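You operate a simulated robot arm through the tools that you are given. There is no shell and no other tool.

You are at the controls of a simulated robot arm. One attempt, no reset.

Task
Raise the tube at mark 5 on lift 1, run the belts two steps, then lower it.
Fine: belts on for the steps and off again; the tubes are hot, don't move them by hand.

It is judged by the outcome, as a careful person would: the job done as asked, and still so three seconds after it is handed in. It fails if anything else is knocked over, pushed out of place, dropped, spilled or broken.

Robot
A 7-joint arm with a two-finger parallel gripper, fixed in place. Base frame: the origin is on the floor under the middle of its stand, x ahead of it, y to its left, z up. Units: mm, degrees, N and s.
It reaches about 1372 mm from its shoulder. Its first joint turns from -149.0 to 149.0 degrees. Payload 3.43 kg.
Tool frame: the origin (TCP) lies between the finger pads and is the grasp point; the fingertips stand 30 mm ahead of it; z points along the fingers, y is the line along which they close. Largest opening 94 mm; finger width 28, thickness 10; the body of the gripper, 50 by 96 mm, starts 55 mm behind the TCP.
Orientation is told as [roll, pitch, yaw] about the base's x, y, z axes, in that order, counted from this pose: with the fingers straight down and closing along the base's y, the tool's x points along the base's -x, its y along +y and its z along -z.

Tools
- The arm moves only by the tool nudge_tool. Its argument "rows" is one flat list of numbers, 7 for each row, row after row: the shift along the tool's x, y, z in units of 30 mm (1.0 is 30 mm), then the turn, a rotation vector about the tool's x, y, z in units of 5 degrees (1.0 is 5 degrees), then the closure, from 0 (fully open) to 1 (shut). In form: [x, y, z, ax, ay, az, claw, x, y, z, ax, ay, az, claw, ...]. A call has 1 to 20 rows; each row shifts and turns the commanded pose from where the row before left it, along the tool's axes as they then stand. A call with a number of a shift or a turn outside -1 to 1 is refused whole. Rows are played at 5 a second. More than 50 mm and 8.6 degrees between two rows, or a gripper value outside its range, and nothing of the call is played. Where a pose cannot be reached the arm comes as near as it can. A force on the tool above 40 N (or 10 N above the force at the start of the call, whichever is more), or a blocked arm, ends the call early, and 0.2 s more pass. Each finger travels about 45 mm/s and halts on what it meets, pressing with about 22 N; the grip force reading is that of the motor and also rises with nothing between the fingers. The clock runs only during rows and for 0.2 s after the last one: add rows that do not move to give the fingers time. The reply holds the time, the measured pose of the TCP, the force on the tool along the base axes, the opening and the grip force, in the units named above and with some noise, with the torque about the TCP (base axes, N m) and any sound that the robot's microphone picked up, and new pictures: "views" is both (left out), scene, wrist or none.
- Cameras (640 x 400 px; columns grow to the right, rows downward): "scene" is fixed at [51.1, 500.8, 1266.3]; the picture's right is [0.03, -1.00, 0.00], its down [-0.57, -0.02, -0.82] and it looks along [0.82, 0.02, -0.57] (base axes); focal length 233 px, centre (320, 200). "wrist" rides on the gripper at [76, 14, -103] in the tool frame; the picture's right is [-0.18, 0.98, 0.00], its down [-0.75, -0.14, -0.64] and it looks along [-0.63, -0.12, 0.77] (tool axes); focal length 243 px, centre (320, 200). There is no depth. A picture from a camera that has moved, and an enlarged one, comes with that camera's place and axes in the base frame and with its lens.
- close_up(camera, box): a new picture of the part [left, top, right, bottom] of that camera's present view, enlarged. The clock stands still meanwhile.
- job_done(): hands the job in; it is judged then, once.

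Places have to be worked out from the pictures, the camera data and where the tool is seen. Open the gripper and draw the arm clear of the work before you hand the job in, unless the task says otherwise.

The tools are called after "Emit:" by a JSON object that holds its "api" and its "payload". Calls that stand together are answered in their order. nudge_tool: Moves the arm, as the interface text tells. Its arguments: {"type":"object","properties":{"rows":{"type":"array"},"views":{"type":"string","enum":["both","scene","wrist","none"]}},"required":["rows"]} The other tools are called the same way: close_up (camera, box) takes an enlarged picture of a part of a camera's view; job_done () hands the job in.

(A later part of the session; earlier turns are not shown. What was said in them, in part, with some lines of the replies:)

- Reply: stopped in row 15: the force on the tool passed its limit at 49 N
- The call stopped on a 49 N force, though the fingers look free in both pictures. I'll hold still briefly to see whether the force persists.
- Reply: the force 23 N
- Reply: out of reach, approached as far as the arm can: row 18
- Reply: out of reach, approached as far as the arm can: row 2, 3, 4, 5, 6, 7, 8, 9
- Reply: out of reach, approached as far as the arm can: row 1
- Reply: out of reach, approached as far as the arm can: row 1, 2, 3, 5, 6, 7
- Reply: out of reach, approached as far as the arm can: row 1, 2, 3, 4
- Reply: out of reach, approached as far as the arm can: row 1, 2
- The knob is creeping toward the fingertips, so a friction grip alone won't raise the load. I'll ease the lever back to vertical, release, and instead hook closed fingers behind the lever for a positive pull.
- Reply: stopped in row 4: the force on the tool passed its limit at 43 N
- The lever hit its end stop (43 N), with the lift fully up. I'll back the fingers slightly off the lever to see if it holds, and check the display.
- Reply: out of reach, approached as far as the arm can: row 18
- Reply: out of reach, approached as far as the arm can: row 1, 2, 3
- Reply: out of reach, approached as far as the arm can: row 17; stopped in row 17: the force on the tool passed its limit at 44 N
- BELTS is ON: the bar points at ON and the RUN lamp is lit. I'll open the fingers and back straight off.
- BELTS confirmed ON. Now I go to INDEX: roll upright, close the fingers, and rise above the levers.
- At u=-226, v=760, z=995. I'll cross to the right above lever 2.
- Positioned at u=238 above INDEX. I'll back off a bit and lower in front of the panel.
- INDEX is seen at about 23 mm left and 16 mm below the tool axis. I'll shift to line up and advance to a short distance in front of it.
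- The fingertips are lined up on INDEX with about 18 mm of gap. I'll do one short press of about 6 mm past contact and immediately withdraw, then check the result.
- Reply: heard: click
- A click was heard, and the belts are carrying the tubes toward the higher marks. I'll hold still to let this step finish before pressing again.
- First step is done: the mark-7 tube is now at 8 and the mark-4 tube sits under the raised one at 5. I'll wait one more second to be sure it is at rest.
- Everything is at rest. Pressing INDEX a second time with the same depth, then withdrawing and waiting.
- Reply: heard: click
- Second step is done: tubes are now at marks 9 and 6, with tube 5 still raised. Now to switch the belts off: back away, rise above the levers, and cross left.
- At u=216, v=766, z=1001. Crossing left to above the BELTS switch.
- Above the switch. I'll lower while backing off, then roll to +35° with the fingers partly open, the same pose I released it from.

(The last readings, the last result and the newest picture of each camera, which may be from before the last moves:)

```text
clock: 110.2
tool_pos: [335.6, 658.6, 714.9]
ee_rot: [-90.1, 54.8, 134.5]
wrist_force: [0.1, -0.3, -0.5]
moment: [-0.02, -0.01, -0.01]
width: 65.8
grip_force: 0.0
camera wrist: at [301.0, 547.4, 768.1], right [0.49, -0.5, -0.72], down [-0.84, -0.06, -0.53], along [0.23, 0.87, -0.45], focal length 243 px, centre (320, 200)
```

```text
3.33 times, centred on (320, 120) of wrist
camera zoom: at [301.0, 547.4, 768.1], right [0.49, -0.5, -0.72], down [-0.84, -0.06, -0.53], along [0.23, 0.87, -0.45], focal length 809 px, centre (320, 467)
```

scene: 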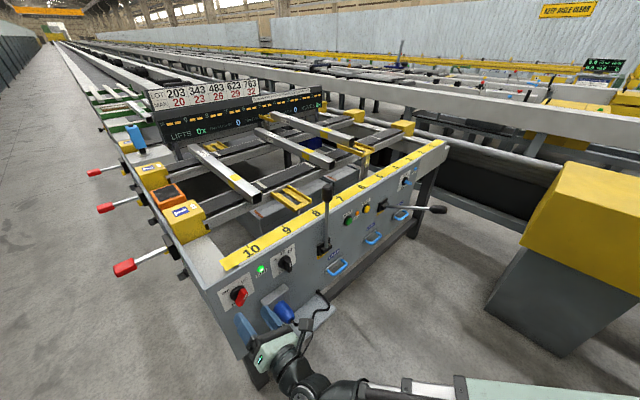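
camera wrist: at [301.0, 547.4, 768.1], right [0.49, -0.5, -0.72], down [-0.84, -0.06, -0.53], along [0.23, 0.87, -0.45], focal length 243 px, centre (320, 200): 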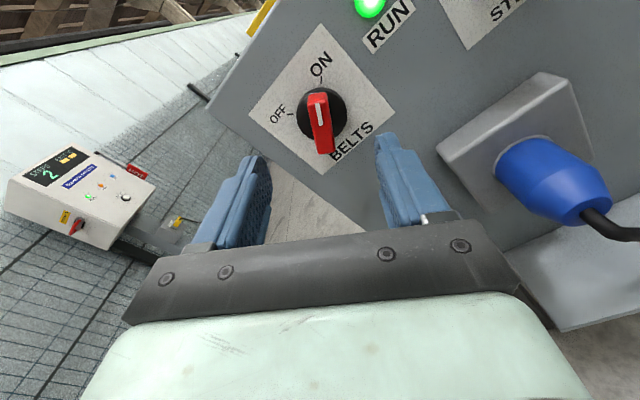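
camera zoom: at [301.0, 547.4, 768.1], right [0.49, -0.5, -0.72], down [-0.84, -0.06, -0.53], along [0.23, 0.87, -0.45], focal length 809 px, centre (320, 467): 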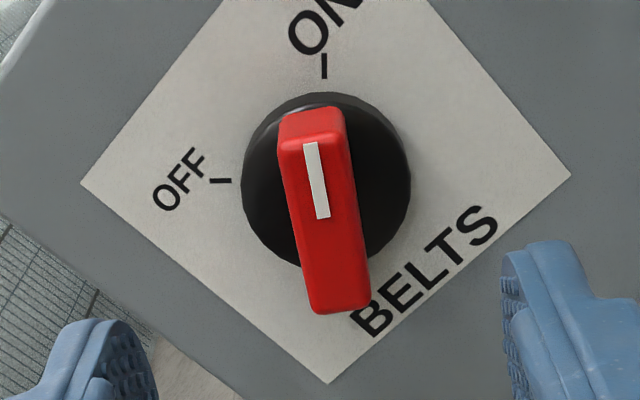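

The remote display shows 2 steps. The bar at ON is within about 3 mm of the tool axis; I'll correct, move in, and grip it.

Emit:
{"api": "nudge_tool", "payload": {"rows": [0.1, 0.077, 0, 0, 0, 0, 0.3, 0, 0, 0.65, 0, 0, 0, 0.3, 0, 0, 0.65, 0, 0, 0, 0.3, 0, 0, 0.65, 0, 0, 0, 0.3, 0, 0, 0, 0, 0, 0, 0.3, 0, 0, 0, 0, 0, 0, 1, 0, 0, 0, 0, 0, 0, 1, 0, 0, 0, 0, 0, 0, 1, 0, 0, 0, 0, 0, 0, 1, 0, 0, 0, 0, 0, 0, 1], "views": "wrist"}}

Emit:
{"api": "close_up", "payload": {"camera": "wrist", "box": [220, 80, 420, 240]}}

```text
clock: 112.4
tool_pos: [380.7, 697.0, 717.3]
ee_rot: [-90.2, 55.0, 134.4]
wrist_force: [-7.2, 18.9, 17.3]
moment: [0.36, -0.27, 1.2]
width: 15.0
grip_force: 44.4
camera wrist: at [345.8, 585.7, 770.3], right [0.49, -0.5, -0.71], down [-0.84, -0.06, -0.54], along [0.22, 0.87, -0.45], focal length 243 px, centre (320, 200)
```

wrist: 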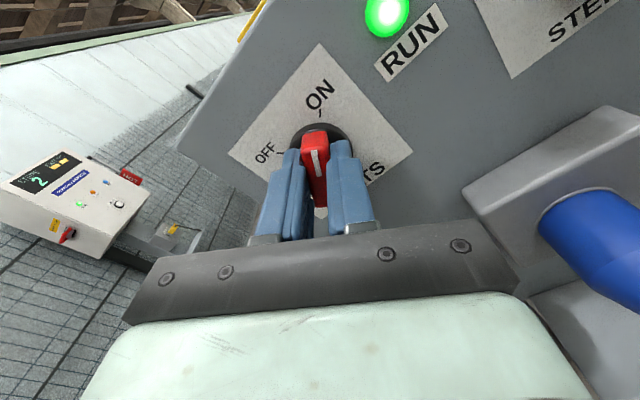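

```text
2.50 times, centred on (320, 160) of wrist
camera zoom: at [345.8, 585.7, 770.3], right [0.49, -0.5, -0.71], down [-0.84, -0.06, -0.54], along [0.22, 0.87, -0.45], focal length 606 px, centre (320, 300)
```

zoom: 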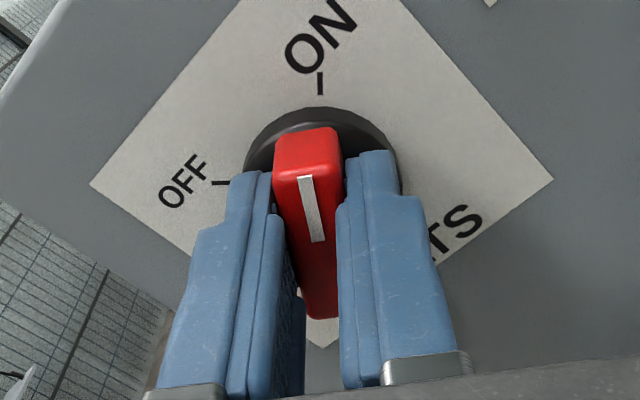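

Gripped at 15 mm, with a little side load. I'll relax about 1.3 mm sideways, then turn 80° counter-clockwise to OFF.

Emit:
{"api": "nudge_tool", "payload": {"rows": [0, -0.045, 0, 0, 0, 0, 1, 0, 0, 0, 0, 0, 0, 1], "views": "none"}}

Emit:
{"api": "nudge_tool", "payload": {"rows": [0, 0, 0, 0, 0, -1, 1, 0, 0, 0, 0, 0, -1, 1, 0, 0, 0, 0, 0, -1, 1, 0, 0, 0, 0, 0, -1, 1, 0, 0, 0, 0, 0, -1, 1, 0, 0, 0, 0, 0, -1, 1, 0, 0, 0, 0, 0, -1, 1, 0, 0, 0, 0, 0, -1, 1, 0, 0, 0, 0, 0, -1, 1, 0, 0, 0, 0, 0, -1, 1, 0, 0, 0, 0, 0, -1, 1, 0, 0, 0, 0, 0, -1, 1, 0, 0, 0, 0, 0, -1, 1, 0, 0, 0, 0, 0, -1, 1, 0, 0, 0, 0, 0, -1, 1, 0, 0, 0, 0, 0, -1, 1, 0, 0, 0, 0, 0, 0, 1]}}

Emit:
{"api": "close_up", "payload": {"camera": "wrist", "box": [220, 80, 420, 240]}}

Emit:
{"api": "close_up", "payload": {"camera": "scene", "box": [200, 250, 320, 350]}}

```text
clock: 113.0
tool_pos: [380.9, 696.6, 716.9]
ee_rot: [-90.0, 54.9, 134.4]
wrist_force: [-2.8, 10.9, 12.0]
moment: [0.38, -0.35, 1.12]
width: 14.7
grip_force: 45.3
```

```text
clock: 116.4
tool_pos: [376.7, 699.5, 715.0]
ee_rot: [89.9, 46.5, -45.3]
wrist_force: [-4.3, 2.3, 3.6]
moment: [-0.54, 0.54, 0.06]
width: 15.0
grip_force: 45.0
stopped in row 16: the force on the tool passed its limit at 40 N (the readings are from after the stop); the commanded pose is now the measured one
camera wrist: at [275.6, 656.7, 781.1], right [0.59, -0.6, 0.54], down [-0.16, -0.75, -0.64], along [0.79, 0.29, -0.54], focal length 243 px, centre (320, 200)
```

scene: 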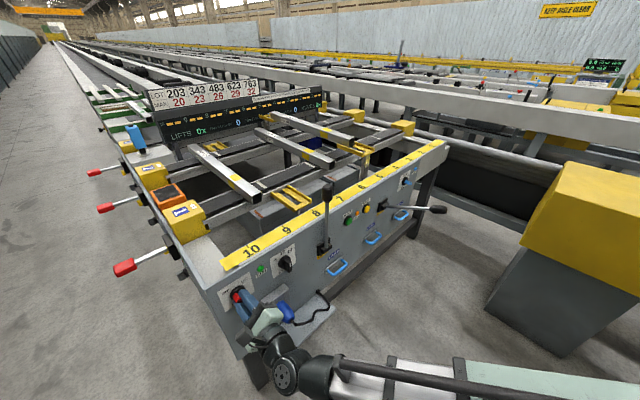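
wrist: 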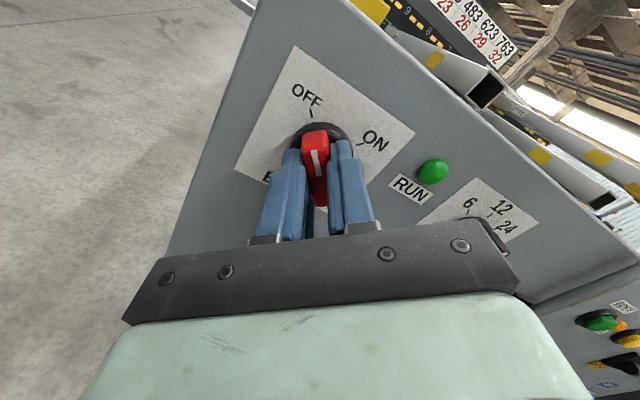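

```text
2.50 times, centred on (320, 160) of wrist
camera zoom: at [275.6, 656.7, 781.1], right [0.59, -0.6, 0.54], down [-0.16, -0.75, -0.64], along [0.79, 0.29, -0.54], focal length 606 px, centre (320, 300)
```

zoom: 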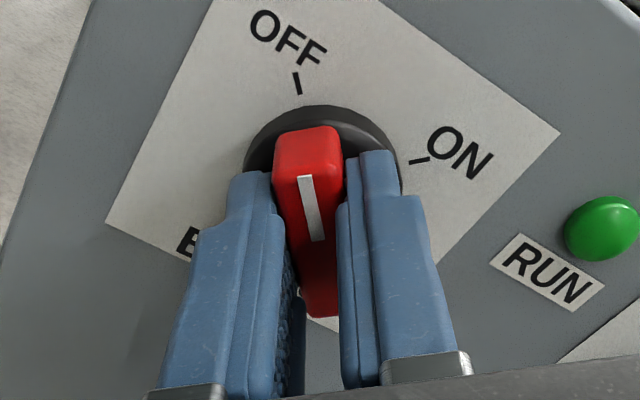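

```text
4.00 times, centred on (260, 300) of scene
camera zoom: at [51.1, 500.8, 1266.3], right [0.03, -1.0, 0.0], down [-0.57, -0.02, -0.82], along [0.82, 0.02, -0.57], focal length 933 px, centre (560, -200)
```

zoom: 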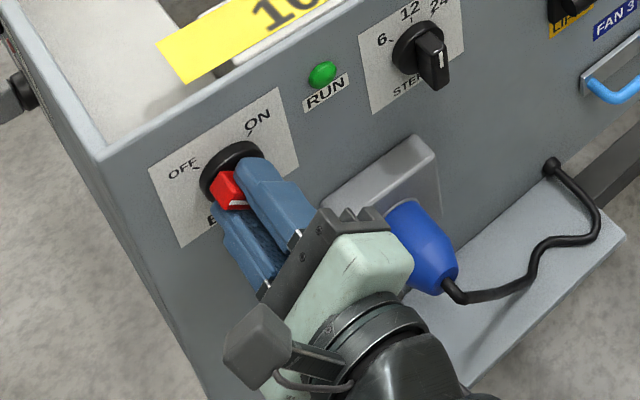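

The RUN lamp has gone out: belts are OFF. Releasing and backing away from the switch.

Emit:
{"api": "nudge_tool", "payload": {"rows": [0, 0, 0, 0, 0, 0, 0.5, 0, 0, 0, 0, 0, 0, 0.3, 0, 0, 0, 0, 0, 0, 0.3, 0, 0, 0, 0, 0, 0, 0.3, 0, 0, 0, 0, 0, 0, 0.3, 0, 0, -0.7, 0, 0, 0, 0.3, 0, 0, -0.7, 0, 0, 0, 0.3, 0, 0, -0.7, 0, 0, 0, 0.3], "views": "scene"}}

Emit:
{"api": "close_up", "payload": {"camera": "scene", "box": [215, 260, 275, 310]}}

Emit:
{"api": "close_up", "payload": {"camera": "scene", "box": [140, 70, 460, 240]}}

```text
clock: 118.2
tool_pos: [332.6, 653.9, 716.0]
ee_rot: [89.9, 46.7, -45.4]
wrist_force: [-0.1, -0.2, 0.2]
moment: [-0.01, 0.0, 0.02]
width: 66.0
grip_force: 0.0
```

scene: 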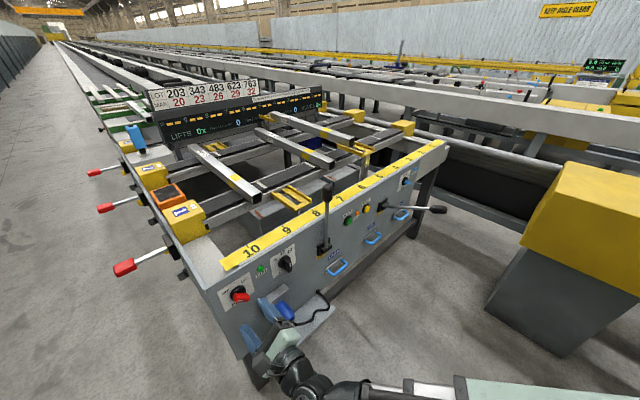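

```text
8.00 times, centred on (245, 285) of scene
camera zoom: at [51.1, 500.8, 1266.3], right [0.03, -1.0, 0.0], down [-0.57, -0.02, -0.82], along [0.82, 0.02, -0.57], focal length 1866 px, centre (920, -480)
```

zoom: 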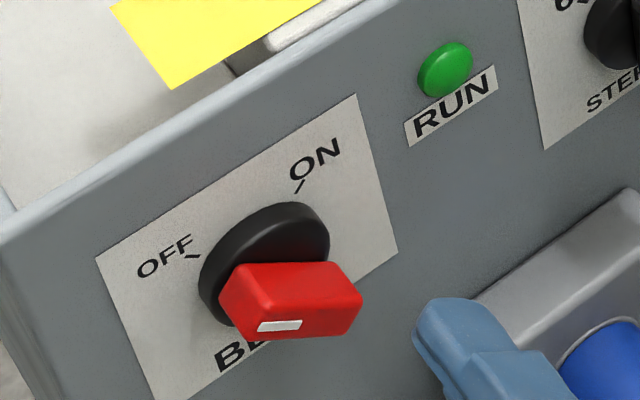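

```text
2.00 times, centred on (300, 155) of scene
camera zoom: at [51.1, 500.8, 1266.3], right [0.03, -1.0, 0.0], down [-0.57, -0.02, -0.82], along [0.82, 0.02, -0.57], focal length 466 px, centre (360, 290)
```

zoom: 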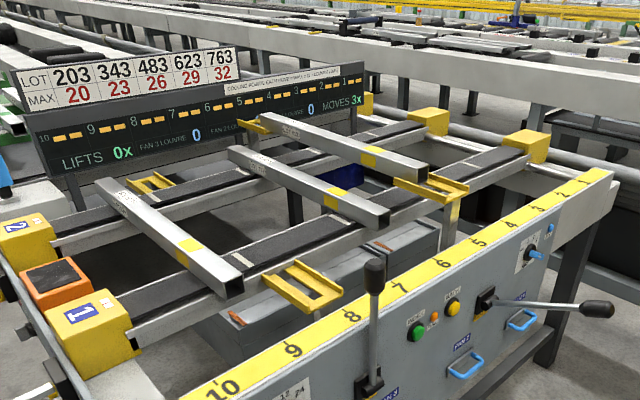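

BELTS is back at OFF, with tubes at 9 and 6 and tube 5 still raised. Now to lower the lift: roll upright and rise above the levers again.

Emit:
{"api": "nudge_tool", "payload": {"rows": [0, 0, 0, 0, 0, 0.97, 1, 0, 0, 0, 0, 0, 0.97, 1, 0, 0, 0, 0, 0, 0.97, 1, 0, 0, 0, 0, 0, 0.97, 1, 0, 0, 0, 0, 0, 0.97, 1, 0, 0, 0, 0, 0, 0.97, 1, 0, 0, 0, 0, 0, 0.97, 1, 0, 0, 0, 0, 0, 0.97, 1, 0, 0, 0, 0, 0, 0.97, 1, 1, 0, 0, 0, 0, 0, 1, 1, 0, 0, 0, 0, 0, 1, 1, 0, 0, 0, 0, 0, 1, 1, 0, 0, 0, 0, 0, 1, 1, 0, 0.3, 0, 0, 0, 1, 1, 0, 0.4, 0, 0, 0, 1, 1, 0, 0.4, 0, 0, 0, 1, 1, 0, 0.4, 0, 0, 0, 1, 1, 0, 0.4, 0, 0, 0, 1, 0.4, 0, 0.3, 0, 0, 0, 1], "views": "scene"}}

```text
clock: 122.2
tool_pos: [381.7, 700.2, 999.2]
ee_rot: [-95.2, 89.7, 129.4]
wrist_force: [-0.1, -0.7, -0.9]
moment: [0.01, -0.02, 0.0]
width: 0.0
grip_force: 22.1
```

scene: 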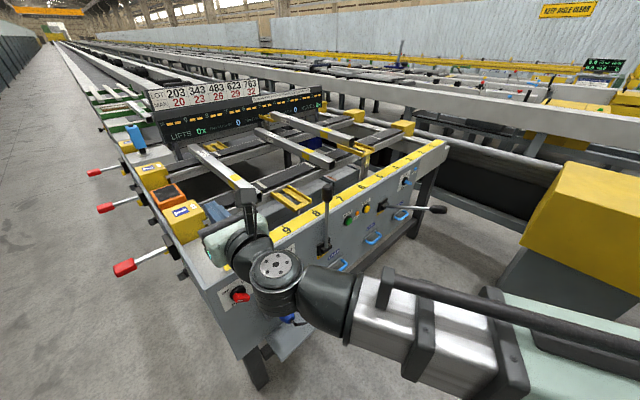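

Crossing right above the levers toward LIFT 1.

Emit:
{"api": "nudge_tool", "payload": {"rows": [0, 1, 0, 0, 0, 0, 1, 0, 1, 0, 0, 0, 0, 1, 0, 1, 0, 0, 0, 0, 1, 0, 1, 0, 0, 0, 0, 1, 0, 1, 0, 0, 0, 0, 1, 0, 1, 0, 0, 0, 0, 1, 0, 1, 0, 0, 0, 0, 1, 0, 1, 0, 0, 0, 0, 1, 0, 1, 0, 0, 0, 0, 1, 0, 1, 0, 0, 0, 0, 1, 0, 1, 0, 0, 0, 0, 1, 0, 1, 0, 0, 0, 0, 1, 0, 1, 0, 0, 0, 0, 1, 0, 1, 0, 0, 0, 0, 1, 0, 1, 0, 0, 0, 0, 1, 0, 1, 0, 0, 0, 0, 1, 0, 1, 0, 0, 0, 0, 1, 0, 1, 0, 0, 0, 0, 1, 0, 1, 0, 0, 0, 0, 1, 0, 1, 0, 0, 0, 0, 1], "views": "scene"}}

```text
clock: 126.4
tool_pos: [802.6, 273.9, 996.2]
ee_rot: [-92.5, 89.7, 132.2]
wrist_force: [-0.3, -0.6, 0.2]
moment: [0.03, -0.01, -0.02]
width: 0.2
grip_force: 22.1
```

scene: 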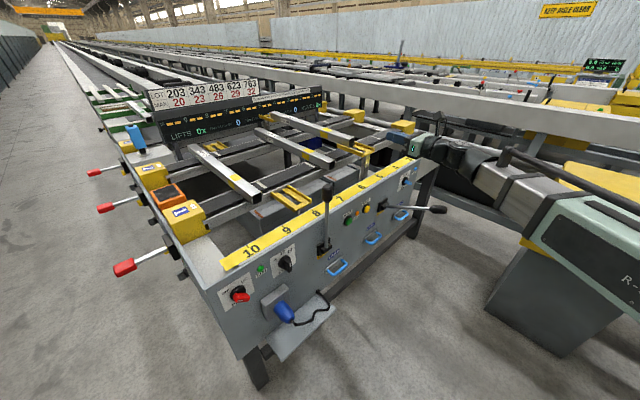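

Now moving to u=450 and back over the lowered lever's knob, opening the fingers.

Emit:
{"api": "nudge_tool", "payload": {"rows": [0, 0.36, -0.85, 0, 0, 0, 0.5, 0, 0.36, -0.85, 0, 0, 0, 0, 0, 0.36, -0.85, 0, 0, 0, 0, 0, 0.36, -0.85, 0, 0, 0, 0, 0, 0.36, -0.85, 0, 0, 0, 0, 0, 0.36, -0.85, 0, 0, 0, 0, 0, 0.36, -0.85, 0, 0, 0, 0, -1, 0, 0, 0, 0, 0, 0, -1, 0, 0, 0, 0, 0, 0, -1, 0, 0, 0, 0, 0, 0]}}

Emit:
{"api": "close_up", "payload": {"camera": "scene", "box": [370, 170, 490, 245]}}

```text
clock: 128.6
tool_pos: [729.3, 93.5, 904.4]
ee_rot: [-95.8, 89.7, 128.9]
wrist_force: [0.3, -0.1, 0.3]
moment: [0.01, -0.02, 0.01]
width: 94.1
grip_force: 0.0
camera wrist: at [666.0, 11.9, 979.9], right [0.69, -0.7, -0.19], down [-0.56, -0.35, -0.75], along [0.46, 0.63, -0.63], focal length 243 px, centre (320, 200)
```

scene: 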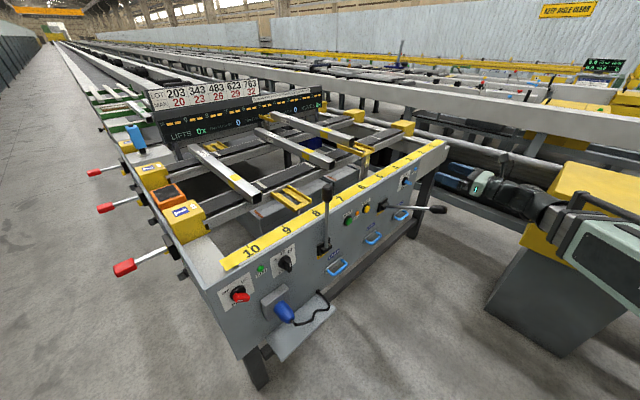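
wrist: 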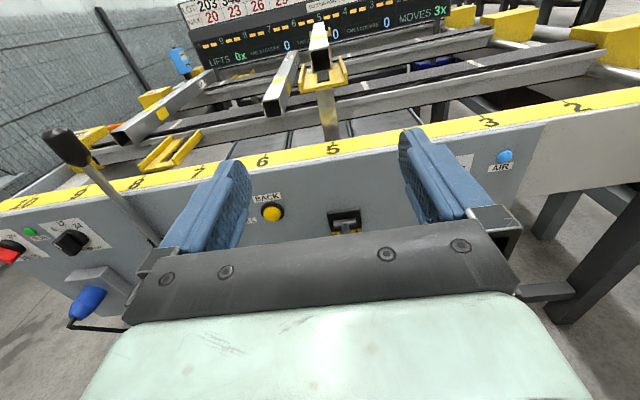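

```text
5.33 times, centred on (430, 208) of scene
camera zoom: at [51.1, 500.8, 1266.3], right [0.03, -1.0, 0.0], down [-0.57, -0.02, -0.82], along [0.82, 0.02, -0.57], focal length 1244 px, centre (-267, 160)
```

zoom: 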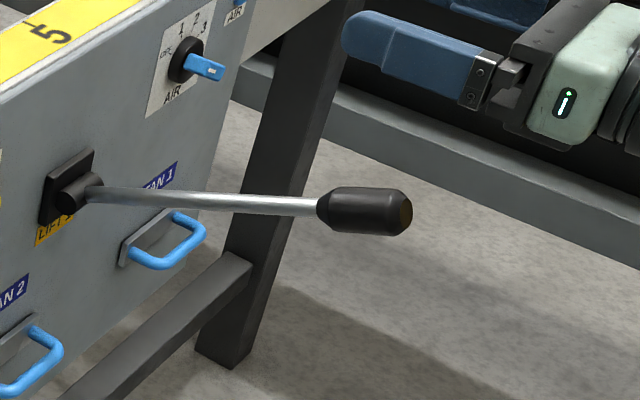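

The knob of the lowered lever is at about v=581, z=762, directly below. I'll lower most of the way and check that it sits between the fingers.

Emit:
{"api": "nudge_tool", "payload": {"rows": [-0.96, 0, 0, 0, 0, 0, 0, -0.96, 0, 0, 0, 0, 0, 0, -0.96, 0, 0, 0, 0, 0, 0, -0.96, 0, 0, 0, 0, 0, 0]}}

Emit:
{"api": "close_up", "payload": {"camera": "wrist", "box": [200, 100, 440, 260]}}

Emit:
{"api": "close_up", "payload": {"camera": "scene", "box": [370, 170, 490, 245]}}

```text
clock: 129.6
tool_pos: [728.9, 94.6, 789.4]
ee_rot: [-99.5, 89.7, 125.1]
wrist_force: [0.5, -0.1, 0.2]
moment: [0.01, 0.0, 0.01]
width: 93.7
grip_force: 0.1
camera wrist: at [665.6, 12.1, 865.1], right [0.69, -0.7, -0.19], down [-0.56, -0.35, -0.75], along [0.46, 0.63, -0.63], focal length 243 px, centre (320, 200)
```

scene: 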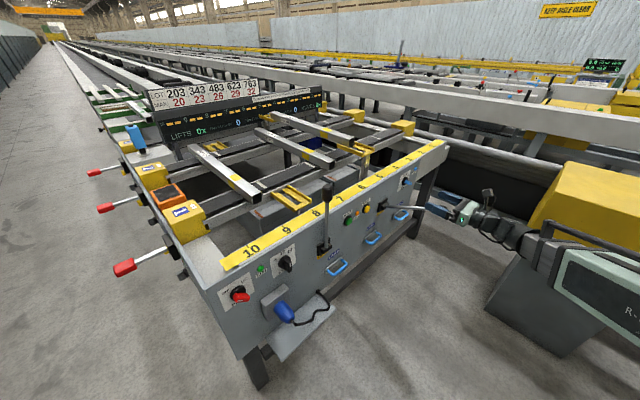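
wrist: 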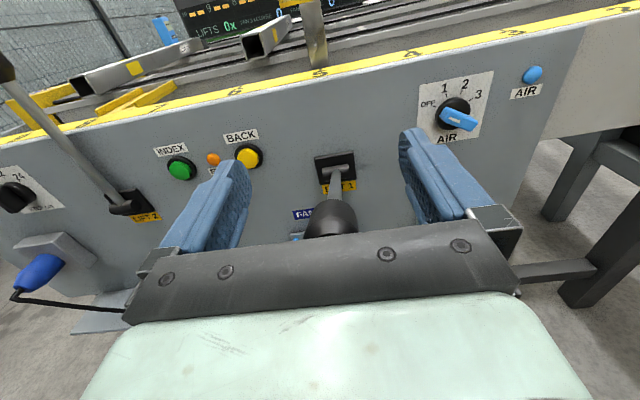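

```text
2.50 times, centred on (320, 180) of wrist
camera zoom: at [665.6, 12.1, 865.1], right [0.69, -0.7, -0.19], down [-0.56, -0.35, -0.75], along [0.46, 0.63, -0.63], focal length 606 px, centre (320, 250)
```

zoom: 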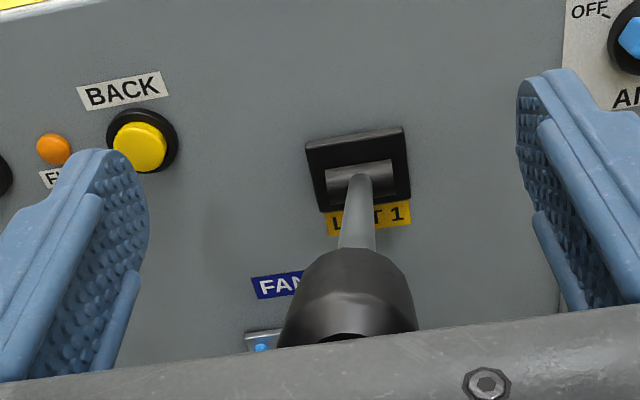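

```text
5.33 times, centred on (430, 208) of scene
camera zoom: at [51.1, 500.8, 1266.3], right [0.03, -1.0, 0.0], down [-0.57, -0.02, -0.82], along [0.82, 0.02, -0.57], focal length 1244 px, centre (-267, 160)
```

zoom: 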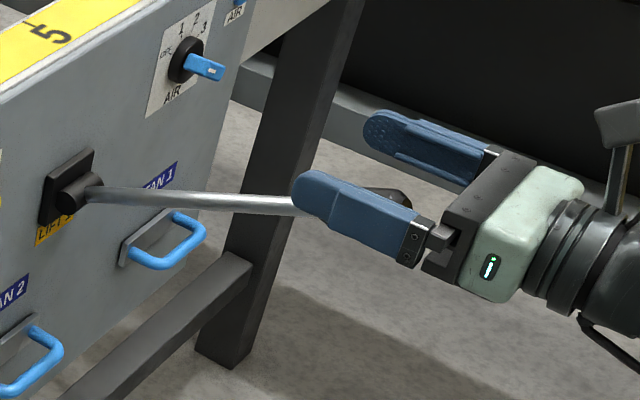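

The knob is centred between the fingers. Lowering the last 28 mm and closing on it.

Emit:
{"api": "nudge_tool", "payload": {"rows": [-0.46, 0.05, 0, 0, 0, 0, 0, -0.46, 0, 0, 0, 0, 0, 0, 0, 0, 0, 0, 0, 0, 0, 0, 0, 0, 0, 0, 0, 1, 0, 0, 0, 0, 0, 0, 1, 0, 0, 0, 0, 0, 0, 1, 0, 0, 0, 0, 0, 0, 1, 0, 0, 0, 0, 0, 0, 1]}}

Emit:
{"api": "close_up", "payload": {"camera": "scene", "box": [370, 170, 490, 245]}}

Emit:
{"api": "close_up", "payload": {"camera": "wrist", "box": [200, 100, 440, 260]}}

```text
clock: 131.4
tool_pos: [728.6, 93.4, 762.5]
ee_rot: [-94.7, 89.6, 130.0]
wrist_force: [1.9, 1.1, 0.8]
moment: [-0.12, 0.07, 0.02]
width: 34.9
grip_force: 42.7
camera wrist: at [666.2, 10.6, 838.0], right [0.69, -0.7, -0.19], down [-0.56, -0.35, -0.75], along [0.46, 0.63, -0.63], focal length 243 px, centre (320, 200)
```

scene: 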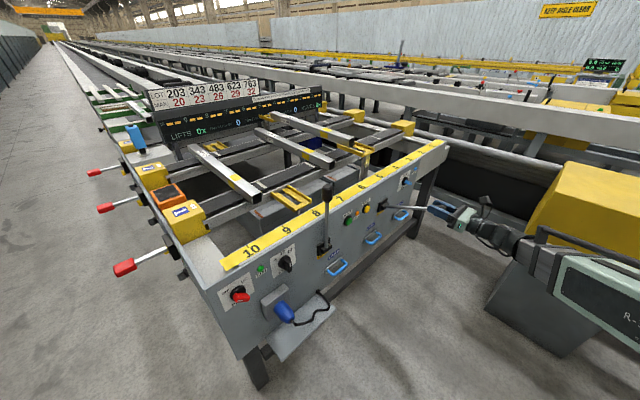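
wrist: 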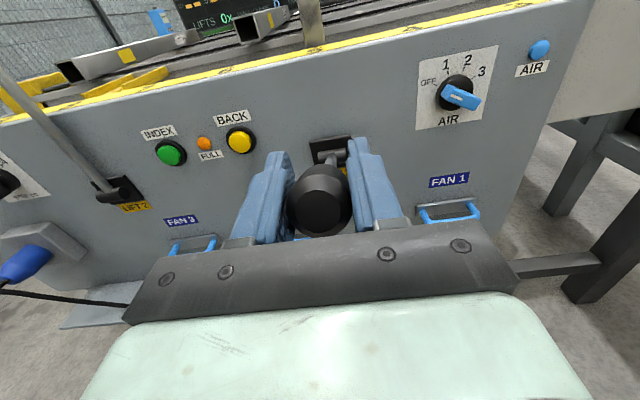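

```text
5.33 times, centred on (430, 208) of scene
camera zoom: at [51.1, 500.8, 1266.3], right [0.03, -1.0, 0.0], down [-0.57, -0.02, -0.82], along [0.82, 0.02, -0.57], focal length 1244 px, centre (-267, 160)
```

zoom: 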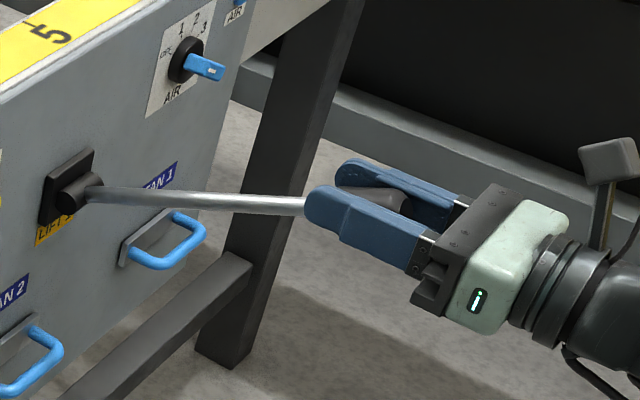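

```text
2.50 times, centred on (320, 180) of wrist
camera zoom: at [666.2, 10.6, 838.0], right [0.69, -0.7, -0.19], down [-0.56, -0.35, -0.75], along [0.46, 0.63, -0.63], focal length 606 px, centre (320, 250)
```

zoom: 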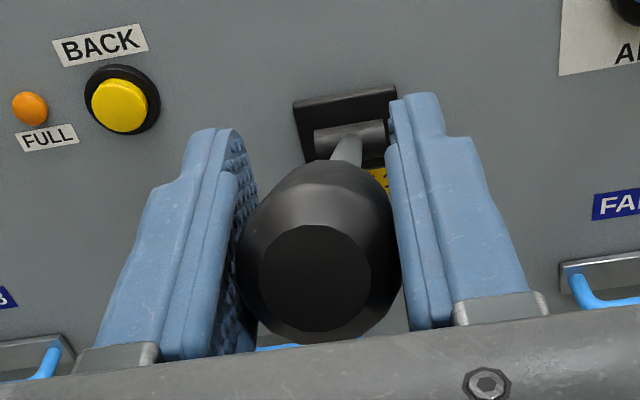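

Gripped on the knob (34.9 mm). I'll swing the lever slowly back up about its pivot, first 10°, turning the tool with it.

Emit:
{"api": "nudge_tool", "payload": {"rows": [0.289, 0, 0.129, 0, -0.5, 0, 1, 0.289, 0, 0.129, 0, -0.5, 0, 1, 0.289, 0, 0.129, 0, -0.5, 0, 1, 0.289, 0, 0.129, 0, -0.5, 0, 1], "views": "wrist"}}

Emit:
{"api": "close_up", "payload": {"camera": "scene", "box": [300, 120, 460, 240]}}

```text
clock: 132.4
tool_pos: [744.8, 106.6, 795.8]
ee_rot: [-1.4, 79.9, -136.6]
wrist_force: [10.3, 19.3, -14.1]
moment: [0.01, 0.16, 0.11]
width: 34.3
grip_force: 44.9
camera wrist: at [691.0, 34.8, 887.6], right [0.67, -0.72, -0.19], down [-0.64, -0.44, -0.63], along [0.37, 0.54, -0.76], focal length 243 px, centre (320, 200)
```

wrist: 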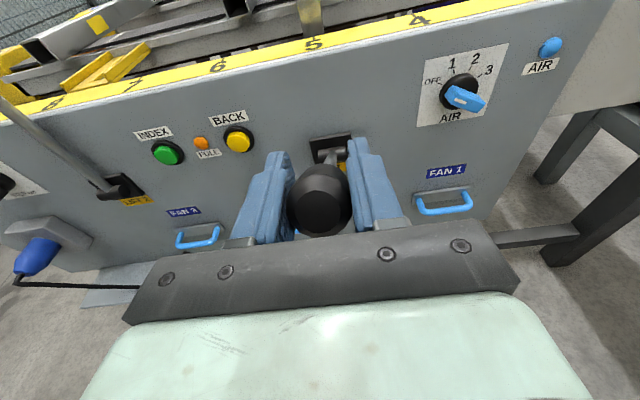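

```text
3.33 times, centred on (380, 180) of scene
camera zoom: at [51.1, 500.8, 1266.3], right [0.03, -1.0, 0.0], down [-0.57, -0.02, -0.82], along [0.82, 0.02, -0.57], focal length 777 px, centre (120, 267)
```

zoom: 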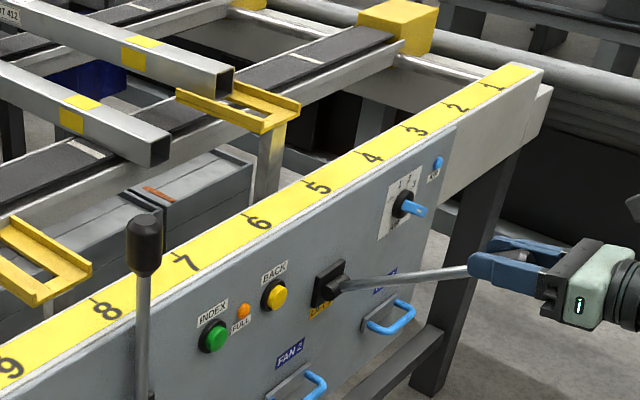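

The load is axial (about 25 N of pull along the lever), so my arc is slightly too wide. I'll relax inward about 3 mm and hold to see the force.

Emit:
{"api": "nudge_tool", "payload": {"rows": [-0.04, 0.02, 0.092, 0, 0, 0, 1, 0, 0, 0, 0, 0, 0, 1], "views": "none"}}

```text
clock: 133.0
tool_pos: [741.6, 106.2, 795.7]
ee_rot: [-1.7, 79.9, -137.0]
wrist_force: [-14.7, 0.5, 0.9]
moment: [-0.93, 0.99, 0.02]
width: 34.8
grip_force: 44.9
```

Slightly over-corrected now (stiffness is about 11 N/mm). From this I estimate the pivot about 14 mm lower than assumed. I'll use that for the next few small steps.

Emit:
{"api": "nudge_tool", "payload": {"rows": [0, -0.03, -0.03, 0, 0, 0, 1, 0.292, 0, 0.148, 0, -0.5, 0, 1, 0.292, 0, 0.148, 0, -0.5, 0, 1, 0.292, 0, 0.148, 0, -0.5, 0, 1, 0, 0, 0, 0, 0, 0, 1], "views": "none"}}

```text
clock: 134.2
tool_pos: [757.3, 119.3, 817.0]
ee_rot: [-0.8, 72.6, -136.3]
wrist_force: [-13.0, -3.0, 13.7]
moment: [-0.27, 0.28, 0.05]
width: 34.7
grip_force: 44.8
```

Now it is slightly too far inward (17 N outward push), so the original pivot height was nearly right. I'll adjust and continue in small steps.

Emit:
{"api": "nudge_tool", "payload": {"rows": [0.02, -0.025, -0.05, 0, 0, 0, 1, 0.284, 0, 0.131, 0, -0.5, 0, 1, 0.284, 0, 0.131, 0, -0.5, 0, 1, 0.284, 0, 0.131, 0, -0.5, 0, 1, 0, 0, 0, 0, 0, 0, 1], "views": "none"}}

Emit:
{"api": "close_up", "payload": {"camera": "scene", "box": [300, 120, 460, 240]}}

```text
clock: 135.4
tool_pos: [770.5, 134.4, 836.8]
ee_rot: [-0.6, 64.9, -135.9]
wrist_force: [12.7, 10.6, -19.3]
moment: [-0.41, 0.33, 0.03]
width: 34.7
grip_force: 45.3
```

```text
3.33 times, centred on (380, 180) of scene
camera zoom: at [51.1, 500.8, 1266.3], right [0.03, -1.0, 0.0], down [-0.57, -0.02, -0.82], along [0.82, 0.02, -0.57], focal length 777 px, centre (120, 267)
```

zoom: 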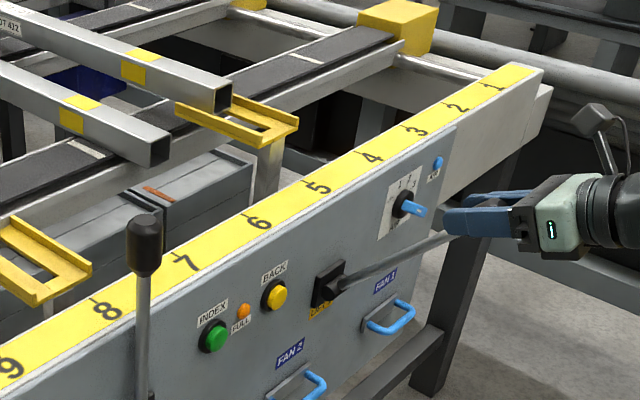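

The two trials bracket the pivot height at about 669. I'll relax inward 2.3 mm and continue with that value.

Emit:
{"api": "nudge_tool", "payload": {"rows": [-0.03, 0, 0.07, 0, 0, 0, 1, 0.29, 0, 0.139, 0, -0.5, 0, 1, 0.29, 0, 0.139, 0, -0.5, 0, 1, 0.29, 0, 0.139, 0, -0.5, 0, 1, 0.29, 0, 0.139, 0, -0.5, 0, 1, 0, 0, 0, 0, 0, 0, 1], "views": "none"}}

Emit:
{"api": "close_up", "payload": {"camera": "scene", "box": [300, 120, 460, 240]}}

```text
clock: 136.8
tool_pos: [792.3, 155.6, 859.0]
ee_rot: [-0.5, 55.0, -135.9]
wrist_force: [0.1, -1.4, 2.5]
moment: [-0.44, 0.62, -0.04]
width: 34.6
grip_force: 44.7
```

```text
3.33 times, centred on (380, 180) of scene
camera zoom: at [51.1, 500.8, 1266.3], right [0.03, -1.0, 0.0], down [-0.57, -0.02, -0.82], along [0.82, 0.02, -0.57], focal length 777 px, centre (120, 267)
```

zoom: 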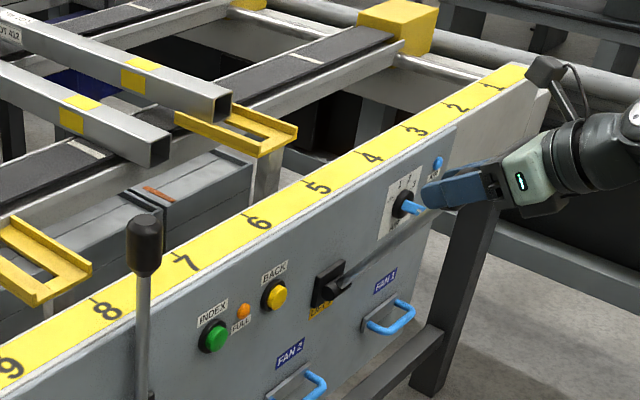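

Force is near zero now, so the arc is right. Continuing 15°.

Emit:
{"api": "nudge_tool", "payload": {"rows": [0.29, 0, 0.139, 0, -0.5, 0, 1, 0.29, 0, 0.139, 0, -0.5, 0, 1, 0.29, 0, 0.139, 0, -0.5, 0, 1, 0.29, 0, 0.139, 0, -0.5, 0, 1, 0.29, 0, 0.139, 0, -0.5, 0, 1, 0.29, 0, 0.139, 0, -0.5, 0, 1, 0, 0, 0, 0, 0, 0, 1], "views": "scene"}}

Emit:
{"api": "close_up", "payload": {"camera": "scene", "box": [300, 120, 460, 240]}}

```text
clock: 138.4
tool_pos: [830.5, 193.8, 881.1]
ee_rot: [-0.3, 40.0, -135.7]
wrist_force: [0.0, -2.7, 12.6]
moment: [-0.32, 0.57, 0.11]
width: 34.4
grip_force: 44.9
```

scene: 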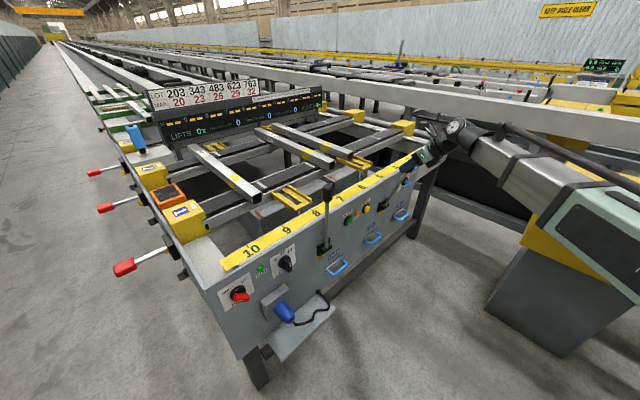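

```text
3.33 times, centred on (380, 180) of scene
camera zoom: at [51.1, 500.8, 1266.3], right [0.03, -1.0, 0.0], down [-0.57, -0.02, -0.82], along [0.82, 0.02, -0.57], focal length 777 px, centre (120, 267)
```

zoom: 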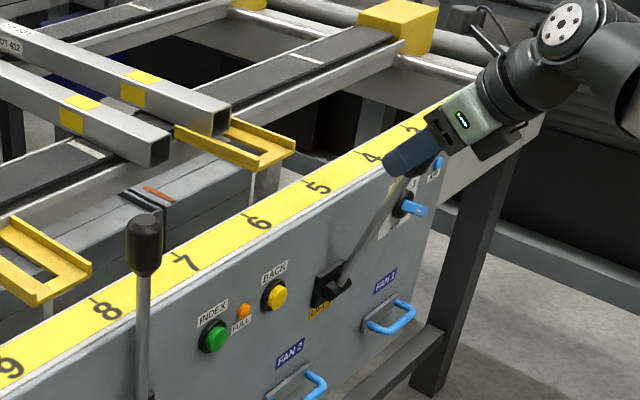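

Nearly there: the lever is about 16° from vertical. A 1 mm outward correction, then another 10°.

Emit:
{"api": "nudge_tool", "payload": {"rows": [0.013, 0, -0.03, 0, 0, 0, 1, 0.29, 0, 0.135, 0, -0.5, 0, 1, 0.29, 0, 0.135, 0, -0.5, 0, 1, 0.29, 0, 0.135, 0, -0.5, 0, 1, 0.29, 0, 0.135, 0, -0.5, 0, 1, 0, 0, 0, 0, 0, 0, 1], "views": "none"}}

Emit:
{"api": "close_up", "payload": {"camera": "scene", "box": [300, 120, 460, 240]}}

```text
clock: 139.8
tool_pos: [857.5, 219.6, 890.1]
ee_rot: [-0.3, 29.9, -135.6]
wrist_force: [0.9, -0.7, -1.8]
moment: [-0.33, 0.35, -0.02]
width: 34.3
grip_force: 45.3
```

```text
3.33 times, centred on (380, 180) of scene
camera zoom: at [51.1, 500.8, 1266.3], right [0.03, -1.0, 0.0], down [-0.57, -0.02, -0.82], along [0.82, 0.02, -0.57], focal length 777 px, centre (120, 267)
```

zoom: 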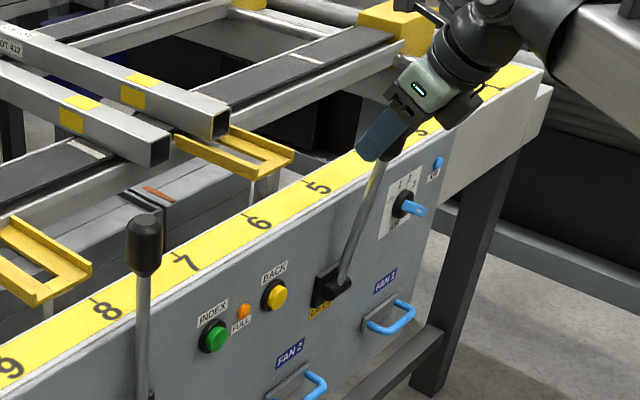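

About 6° from vertical, with almost no force. Finishing slowly up to the stop.

Emit:
{"api": "nudge_tool", "payload": {"rows": [0.29, 0, 0.135, 0, -0.5, 0, 1, 0.29, 0, 0.135, 0, -0.5, 0, 1, 0.145, 0, 0.068, 0, -0.25, 0, 1, 0.145, 0, 0.068, 0, -0.25, 0, 1, 0, 0, 0, 0, 0, 0, 1], "views": "wrist"}}

Emit:
{"api": "close_up", "payload": {"camera": "scene", "box": [300, 120, 460, 240]}}

Emit:
{"api": "close_up", "payload": {"camera": "scene", "box": [140, 70, 400, 200]}}

```text
clock: 141.0
tool_pos: [878.5, 240.8, 890.6]
ee_rot: [-0.3, 22.5, -135.5]
wrist_force: [-5.3, 6.4, -1.4]
moment: [-0.26, 0.41, -0.07]
width: 34.3
grip_force: 44.6
camera wrist: at [909.9, 252.5, 1014.4], right [0.57, -0.82, -0.08], down [-0.77, -0.56, 0.31], along [-0.29, -0.12, -0.95], focal length 243 px, centre (320, 200)
```

wrist: 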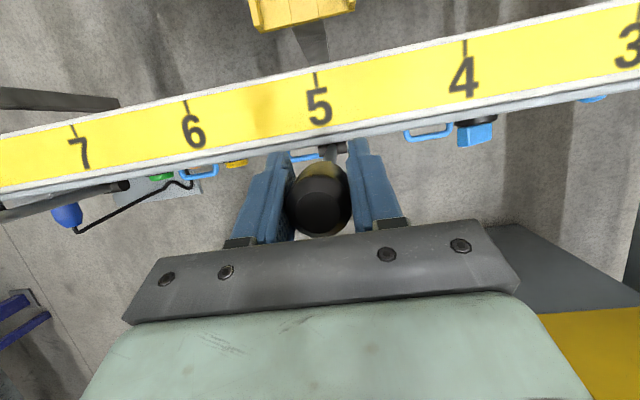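

```text
3.33 times, centred on (380, 180) of scene
camera zoom: at [51.1, 500.8, 1266.3], right [0.03, -1.0, 0.0], down [-0.57, -0.02, -0.82], along [0.82, 0.02, -0.57], focal length 777 px, centre (120, 267)
```

zoom: 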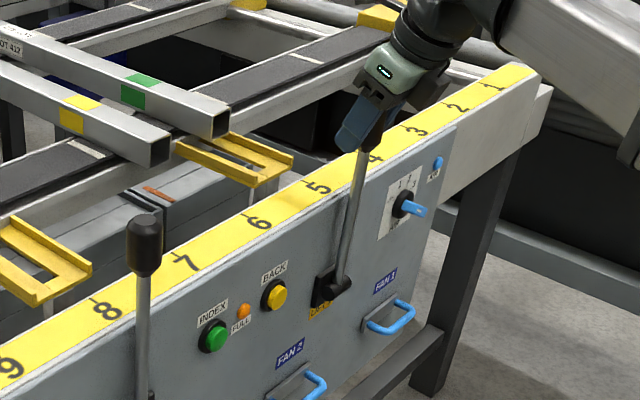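

```text
2.46 times, centred on (270, 135) of scene
camera zoom: at [51.1, 500.8, 1266.3], right [0.03, -1.0, 0.0], down [-0.57, -0.02, -0.82], along [0.82, 0.02, -0.57], focal length 574 px, centre (443, 360)
```

zoom: 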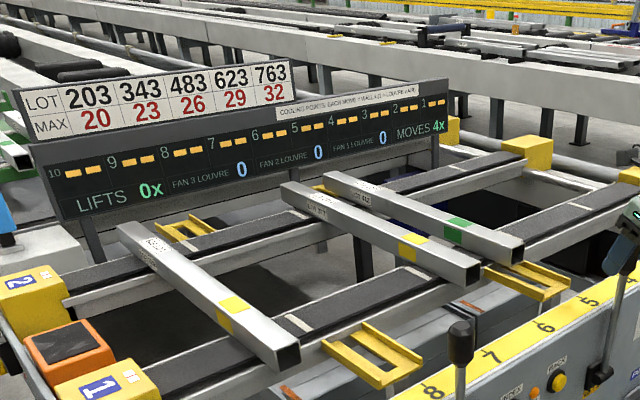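

The tube at mark 5 is down (its tag turned green) and the lever is about vertical. I'll nudge forward 3 mm to confirm it is against its rest stop.

Emit:
{"api": "nudge_tool", "payload": {"rows": [0.046, -0.01, 0.019, 0, 0, 0, 1, 0.046, -0.01, 0.019, 0, 0, 0, 1, 0, 0, 0, 0, 0, 0, 1], "views": "none"}}

Emit:
{"api": "close_up", "payload": {"camera": "scene", "box": [300, 140, 460, 240]}}

```text
clock: 141.8
tool_pos: [878.5, 240.7, 889.9]
ee_rot: [-0.3, 22.6, -135.4]
wrist_force: [-11.9, -3.0, 2.9]
moment: [-1.04, 0.99, -0.01]
width: 34.2
grip_force: 45.1
```

```text
4.00 times, centred on (380, 190) of scene
camera zoom: at [51.1, 500.8, 1266.3], right [0.03, -1.0, 0.0], down [-0.57, -0.02, -0.82], along [0.82, 0.02, -0.57], focal length 933 px, centre (80, 240)
```

zoom: 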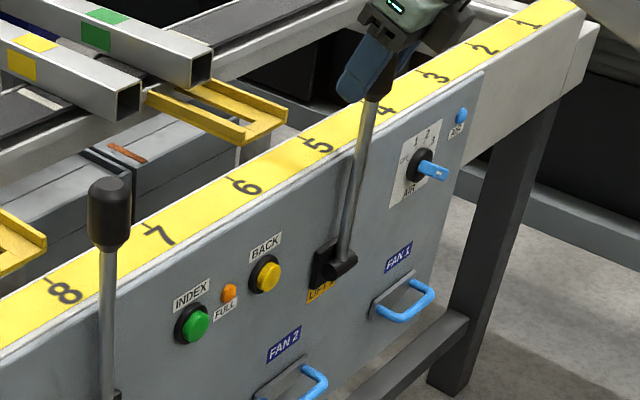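

The lever resists with about 10 N and matches its original position in the same view. I'll open, withdraw upward, and compare with the starting picture.

Emit:
{"api": "nudge_tool", "payload": {"rows": [-0.04, 0.01, -0.015, 0, 0, 0, 0.6, 0, 0, 0, 0, 0, 0, 0, 0, 0, 0, 0, 0, 0, 0, 0, 0, 0, 0, 0, 0, 0, 0, 0, 0, 0, 0, 0, 0, 0, 0, 0, 0, 0, 0, 0, 0, -0.8, 0, 0, 0, 0, 0, 0, -0.8, 0, 0, 0, 0, 0, 0, -0.8, 0, 0, 0, 0, 0, 0, -0.8, 0, 0, 0, 0, 0, 0, -0.8, 0, 0, 0, 0], "views": "both"}}

Emit:
{"api": "close_up", "payload": {"camera": "scene", "box": [300, 140, 460, 240]}}

```text
refused: rows must hold 7 numbers for each row
```

```text
4.00 times, centred on (380, 190) of scene
camera zoom: at [51.1, 500.8, 1266.3], right [0.03, -1.0, 0.0], down [-0.57, -0.02, -0.82], along [0.82, 0.02, -0.57], focal length 933 px, centre (80, 240)
```

zoom: 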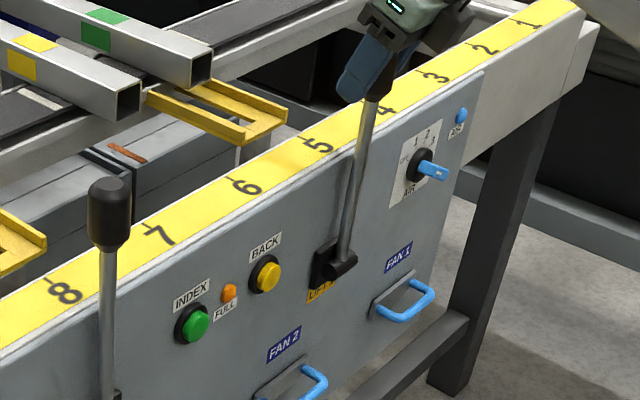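

The call was refused over a row-length slip, so nothing moved. Repeating the release and upward withdrawal with correct rows.

Emit:
{"api": "nudge_tool", "payload": {"rows": [-0.04, 0.01, -0.015, 0, 0, 0, 0.6, 0, 0, 0, 0, 0, 0, 0, 0, 0, 0, 0, 0, 0, 0, 0, 0, 0, 0, 0, 0, 0, 0, 0, 0, 0, 0, 0, 0, 0, 0, 0, 0, 0, 0, 0, 0, 0, -0.8, 0, 0, 0, 0, 0, 0, -0.8, 0, 0, 0, 0, 0, 0, -0.8, 0, 0, 0, 0, 0, 0, -0.8, 0, 0, 0, 0], "views": "both"}}

Emit:
{"api": "close_up", "payload": {"camera": "scene", "box": [300, 140, 460, 240]}}

```text
clock: 144.0
tool_pos: [852.1, 213.7, 980.1]
ee_rot: [-0.3, 22.6, -135.5]
wrist_force: [-0.7, -0.9, -0.2]
moment: [0.01, 0.0, -0.01]
width: 93.9
grip_force: 0.1
camera wrist: at [885.4, 226.8, 1103.1], right [0.57, -0.82, -0.08], down [-0.77, -0.56, 0.31], along [-0.29, -0.12, -0.95], focal length 243 px, centre (320, 200)
```

scene: 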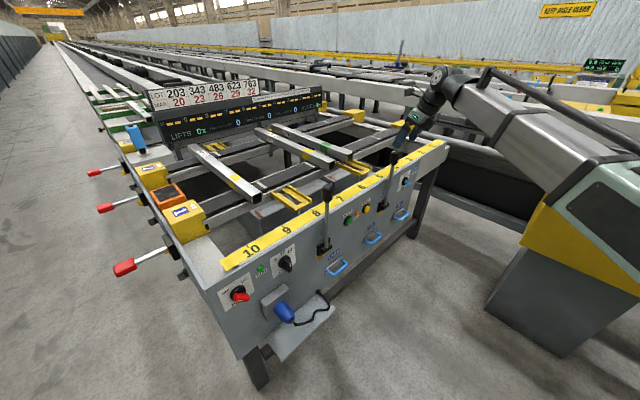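
wrist: 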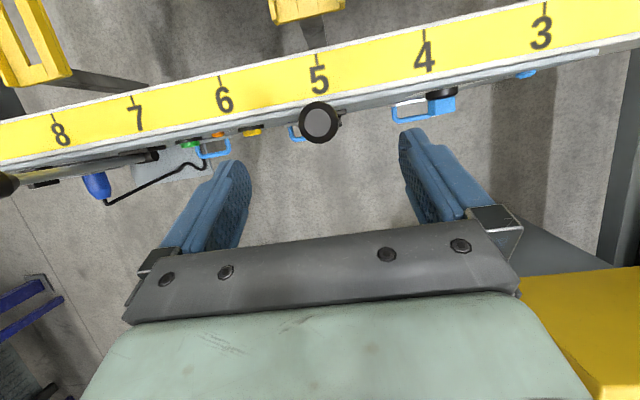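

```text
4.00 times, centred on (380, 190) of scene
camera zoom: at [51.1, 500.8, 1266.3], right [0.03, -1.0, 0.0], down [-0.57, -0.02, -0.82], along [0.82, 0.02, -0.57], focal length 933 px, centre (80, 240)
```

zoom: 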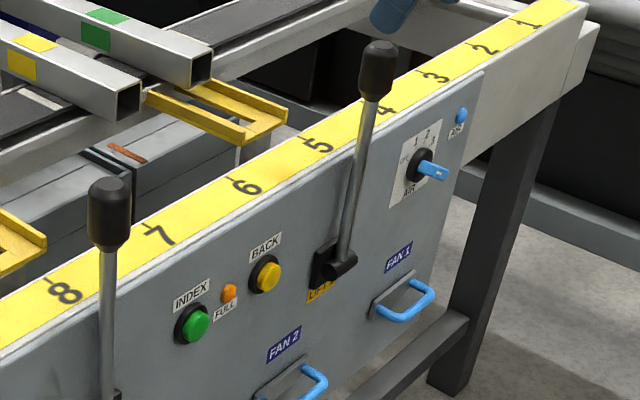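

The lever, lift frame and tube 5 match the starting picture exactly, and the gripper is open. Drawing the arm up and back, clear of the work.

Emit:
{"api": "nudge_tool", "payload": {"rows": [-0.2, 0, -0.9, 0, 0, 0, 0, -0.36, 0, -0.87, 0, 0, 0, 0, -0.36, 0, -0.87, 0, 0, 0, 0, -0.36, 0, -0.87, 0, 0, 0, 0, -0.36, 0, -0.87, 0, 0, 0, 0, -0.36, 0, -0.87, 0, 0, 0, 0, 0, 0, 0, 0, 0, 0, 0, 0, 0, 0, 0, 0, 0, 0], "views": "both"}}

Emit:
{"api": "close_up", "payload": {"camera": "scene", "box": [140, 70, 460, 270]}}

Emit:
{"api": "close_up", "payload": {"camera": "scene", "box": [200, 230, 360, 330]}}

Emit:
{"api": "close_up", "payload": {"camera": "scene", "box": [260, 110, 420, 210]}}

```text
clock: 145.8
tool_pos: [769.3, 132.9, 1102.0]
ee_rot: [-0.3, 22.6, -135.6]
wrist_force: [-0.4, -0.7, 0.5]
moment: [0.0, 0.0, 0.04]
width: 93.7
grip_force: 0.0
camera wrist: at [803.2, 145.5, 1225.0], right [0.57, -0.82, -0.08], down [-0.77, -0.56, 0.31], along [-0.29, -0.12, -0.95], focal length 243 px, centre (320, 200)
```

scene: 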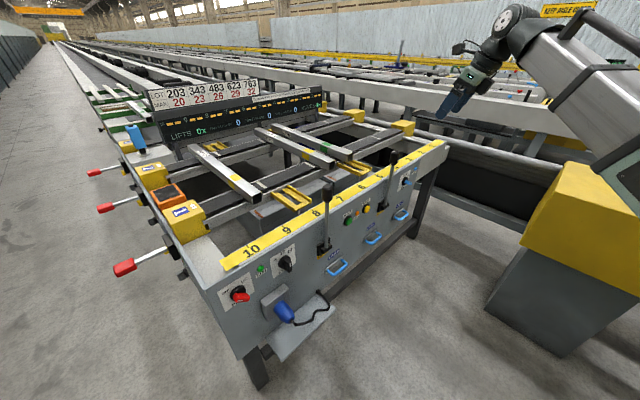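
wrist: 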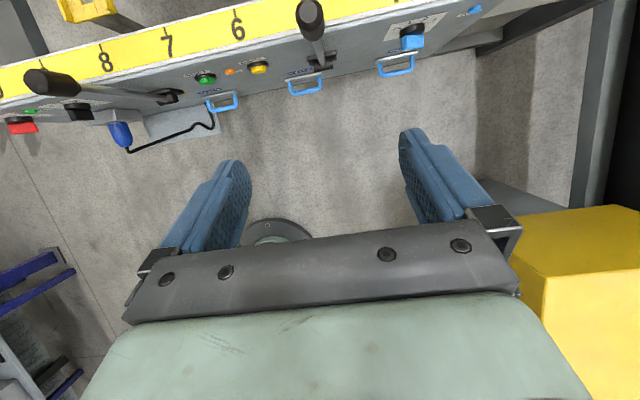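

```text
2.00 times, centred on (300, 170) of scene
camera zoom: at [51.1, 500.8, 1266.3], right [0.03, -1.0, 0.0], down [-0.57, -0.02, -0.82], along [0.82, 0.02, -0.57], focal length 466 px, centre (360, 260)
```

zoom: 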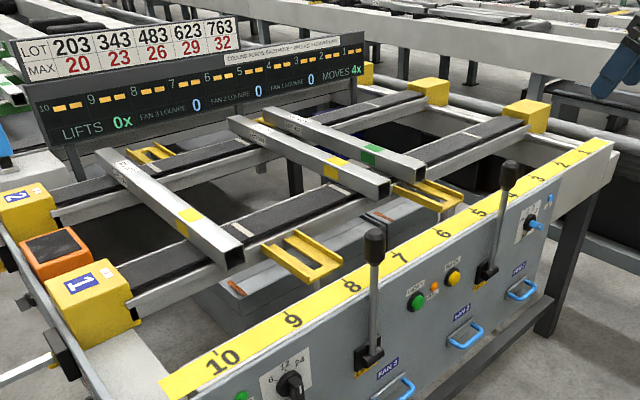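

```text
4.00 times, centred on (280, 280) of scene
camera zoom: at [51.1, 500.8, 1266.3], right [0.03, -1.0, 0.0], down [-0.57, -0.02, -0.82], along [0.82, 0.02, -0.57], focal length 933 px, centre (480, -120)
```

zoom: 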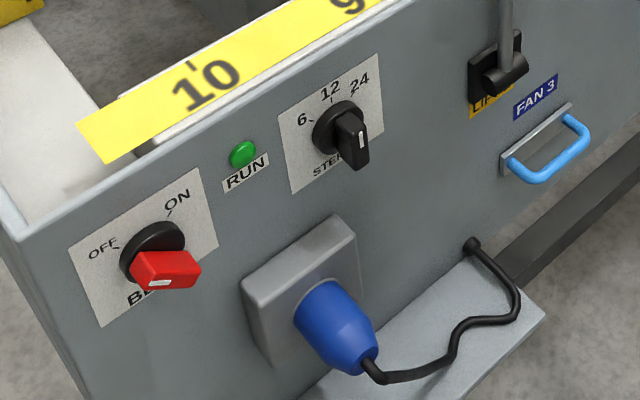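

```text
4.00 times, centred on (340, 160) of scene
camera zoom: at [51.1, 500.8, 1266.3], right [0.03, -1.0, 0.0], down [-0.57, -0.02, -0.82], along [0.82, 0.02, -0.57], focal length 933 px, centre (240, 360)
```

zoom: 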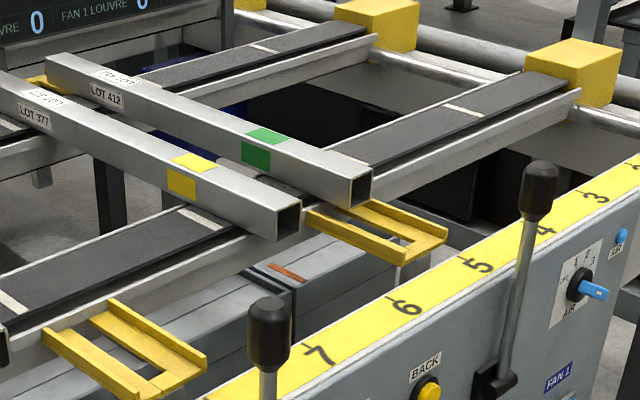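

The checks all agree:
- **Tube at mark 5 (LOT 412):** back down at mark 5.
- **Other tubes:** advanced two marks by the belts, from 4 to 6 and from 7 to 9.
- **Belts:** OFF, with the RUN lamp out and STEP still at 12.
- **Levers:** both at their rest positions.
- **Arm:** open and clear of the work.

Handing the job in.

Emit:
{"api": "job_done", "payload": {}}

```text
The job is handed in.
```

The job is done and handed in. I raised the tube at mark 5 (LOT 412) on lift 1, ran the belts two steps, switched them off, and lowered the tube back at mark 5.

- **Other tubes:** the belts carried the tube at mark 4 to mark 6 and the tube at mark 7 to mark 9. No tube was touched by the gripper.
- **Belts:** the switch was on only for the two steps. It is back at OFF with the RUN lamp out, and STEP is still at 12.
- **Lift 1:** the lever and frame are back in their starting position. My first pull on the lever slipped, so I eased it back and raised the lift with the fingers hooked behind the knob.
- **Arm:** the gripper is open and the arm is clear of the work.

The display's MOVES counter reads 4, which appears to count the raise, the two steps and the lowering. The separate control box showed 2 steps. The tags on the tubes changed from orange to yellow during the job, and the one on the mark 5 tube was green once it was down. I took that as a cooling indicator.
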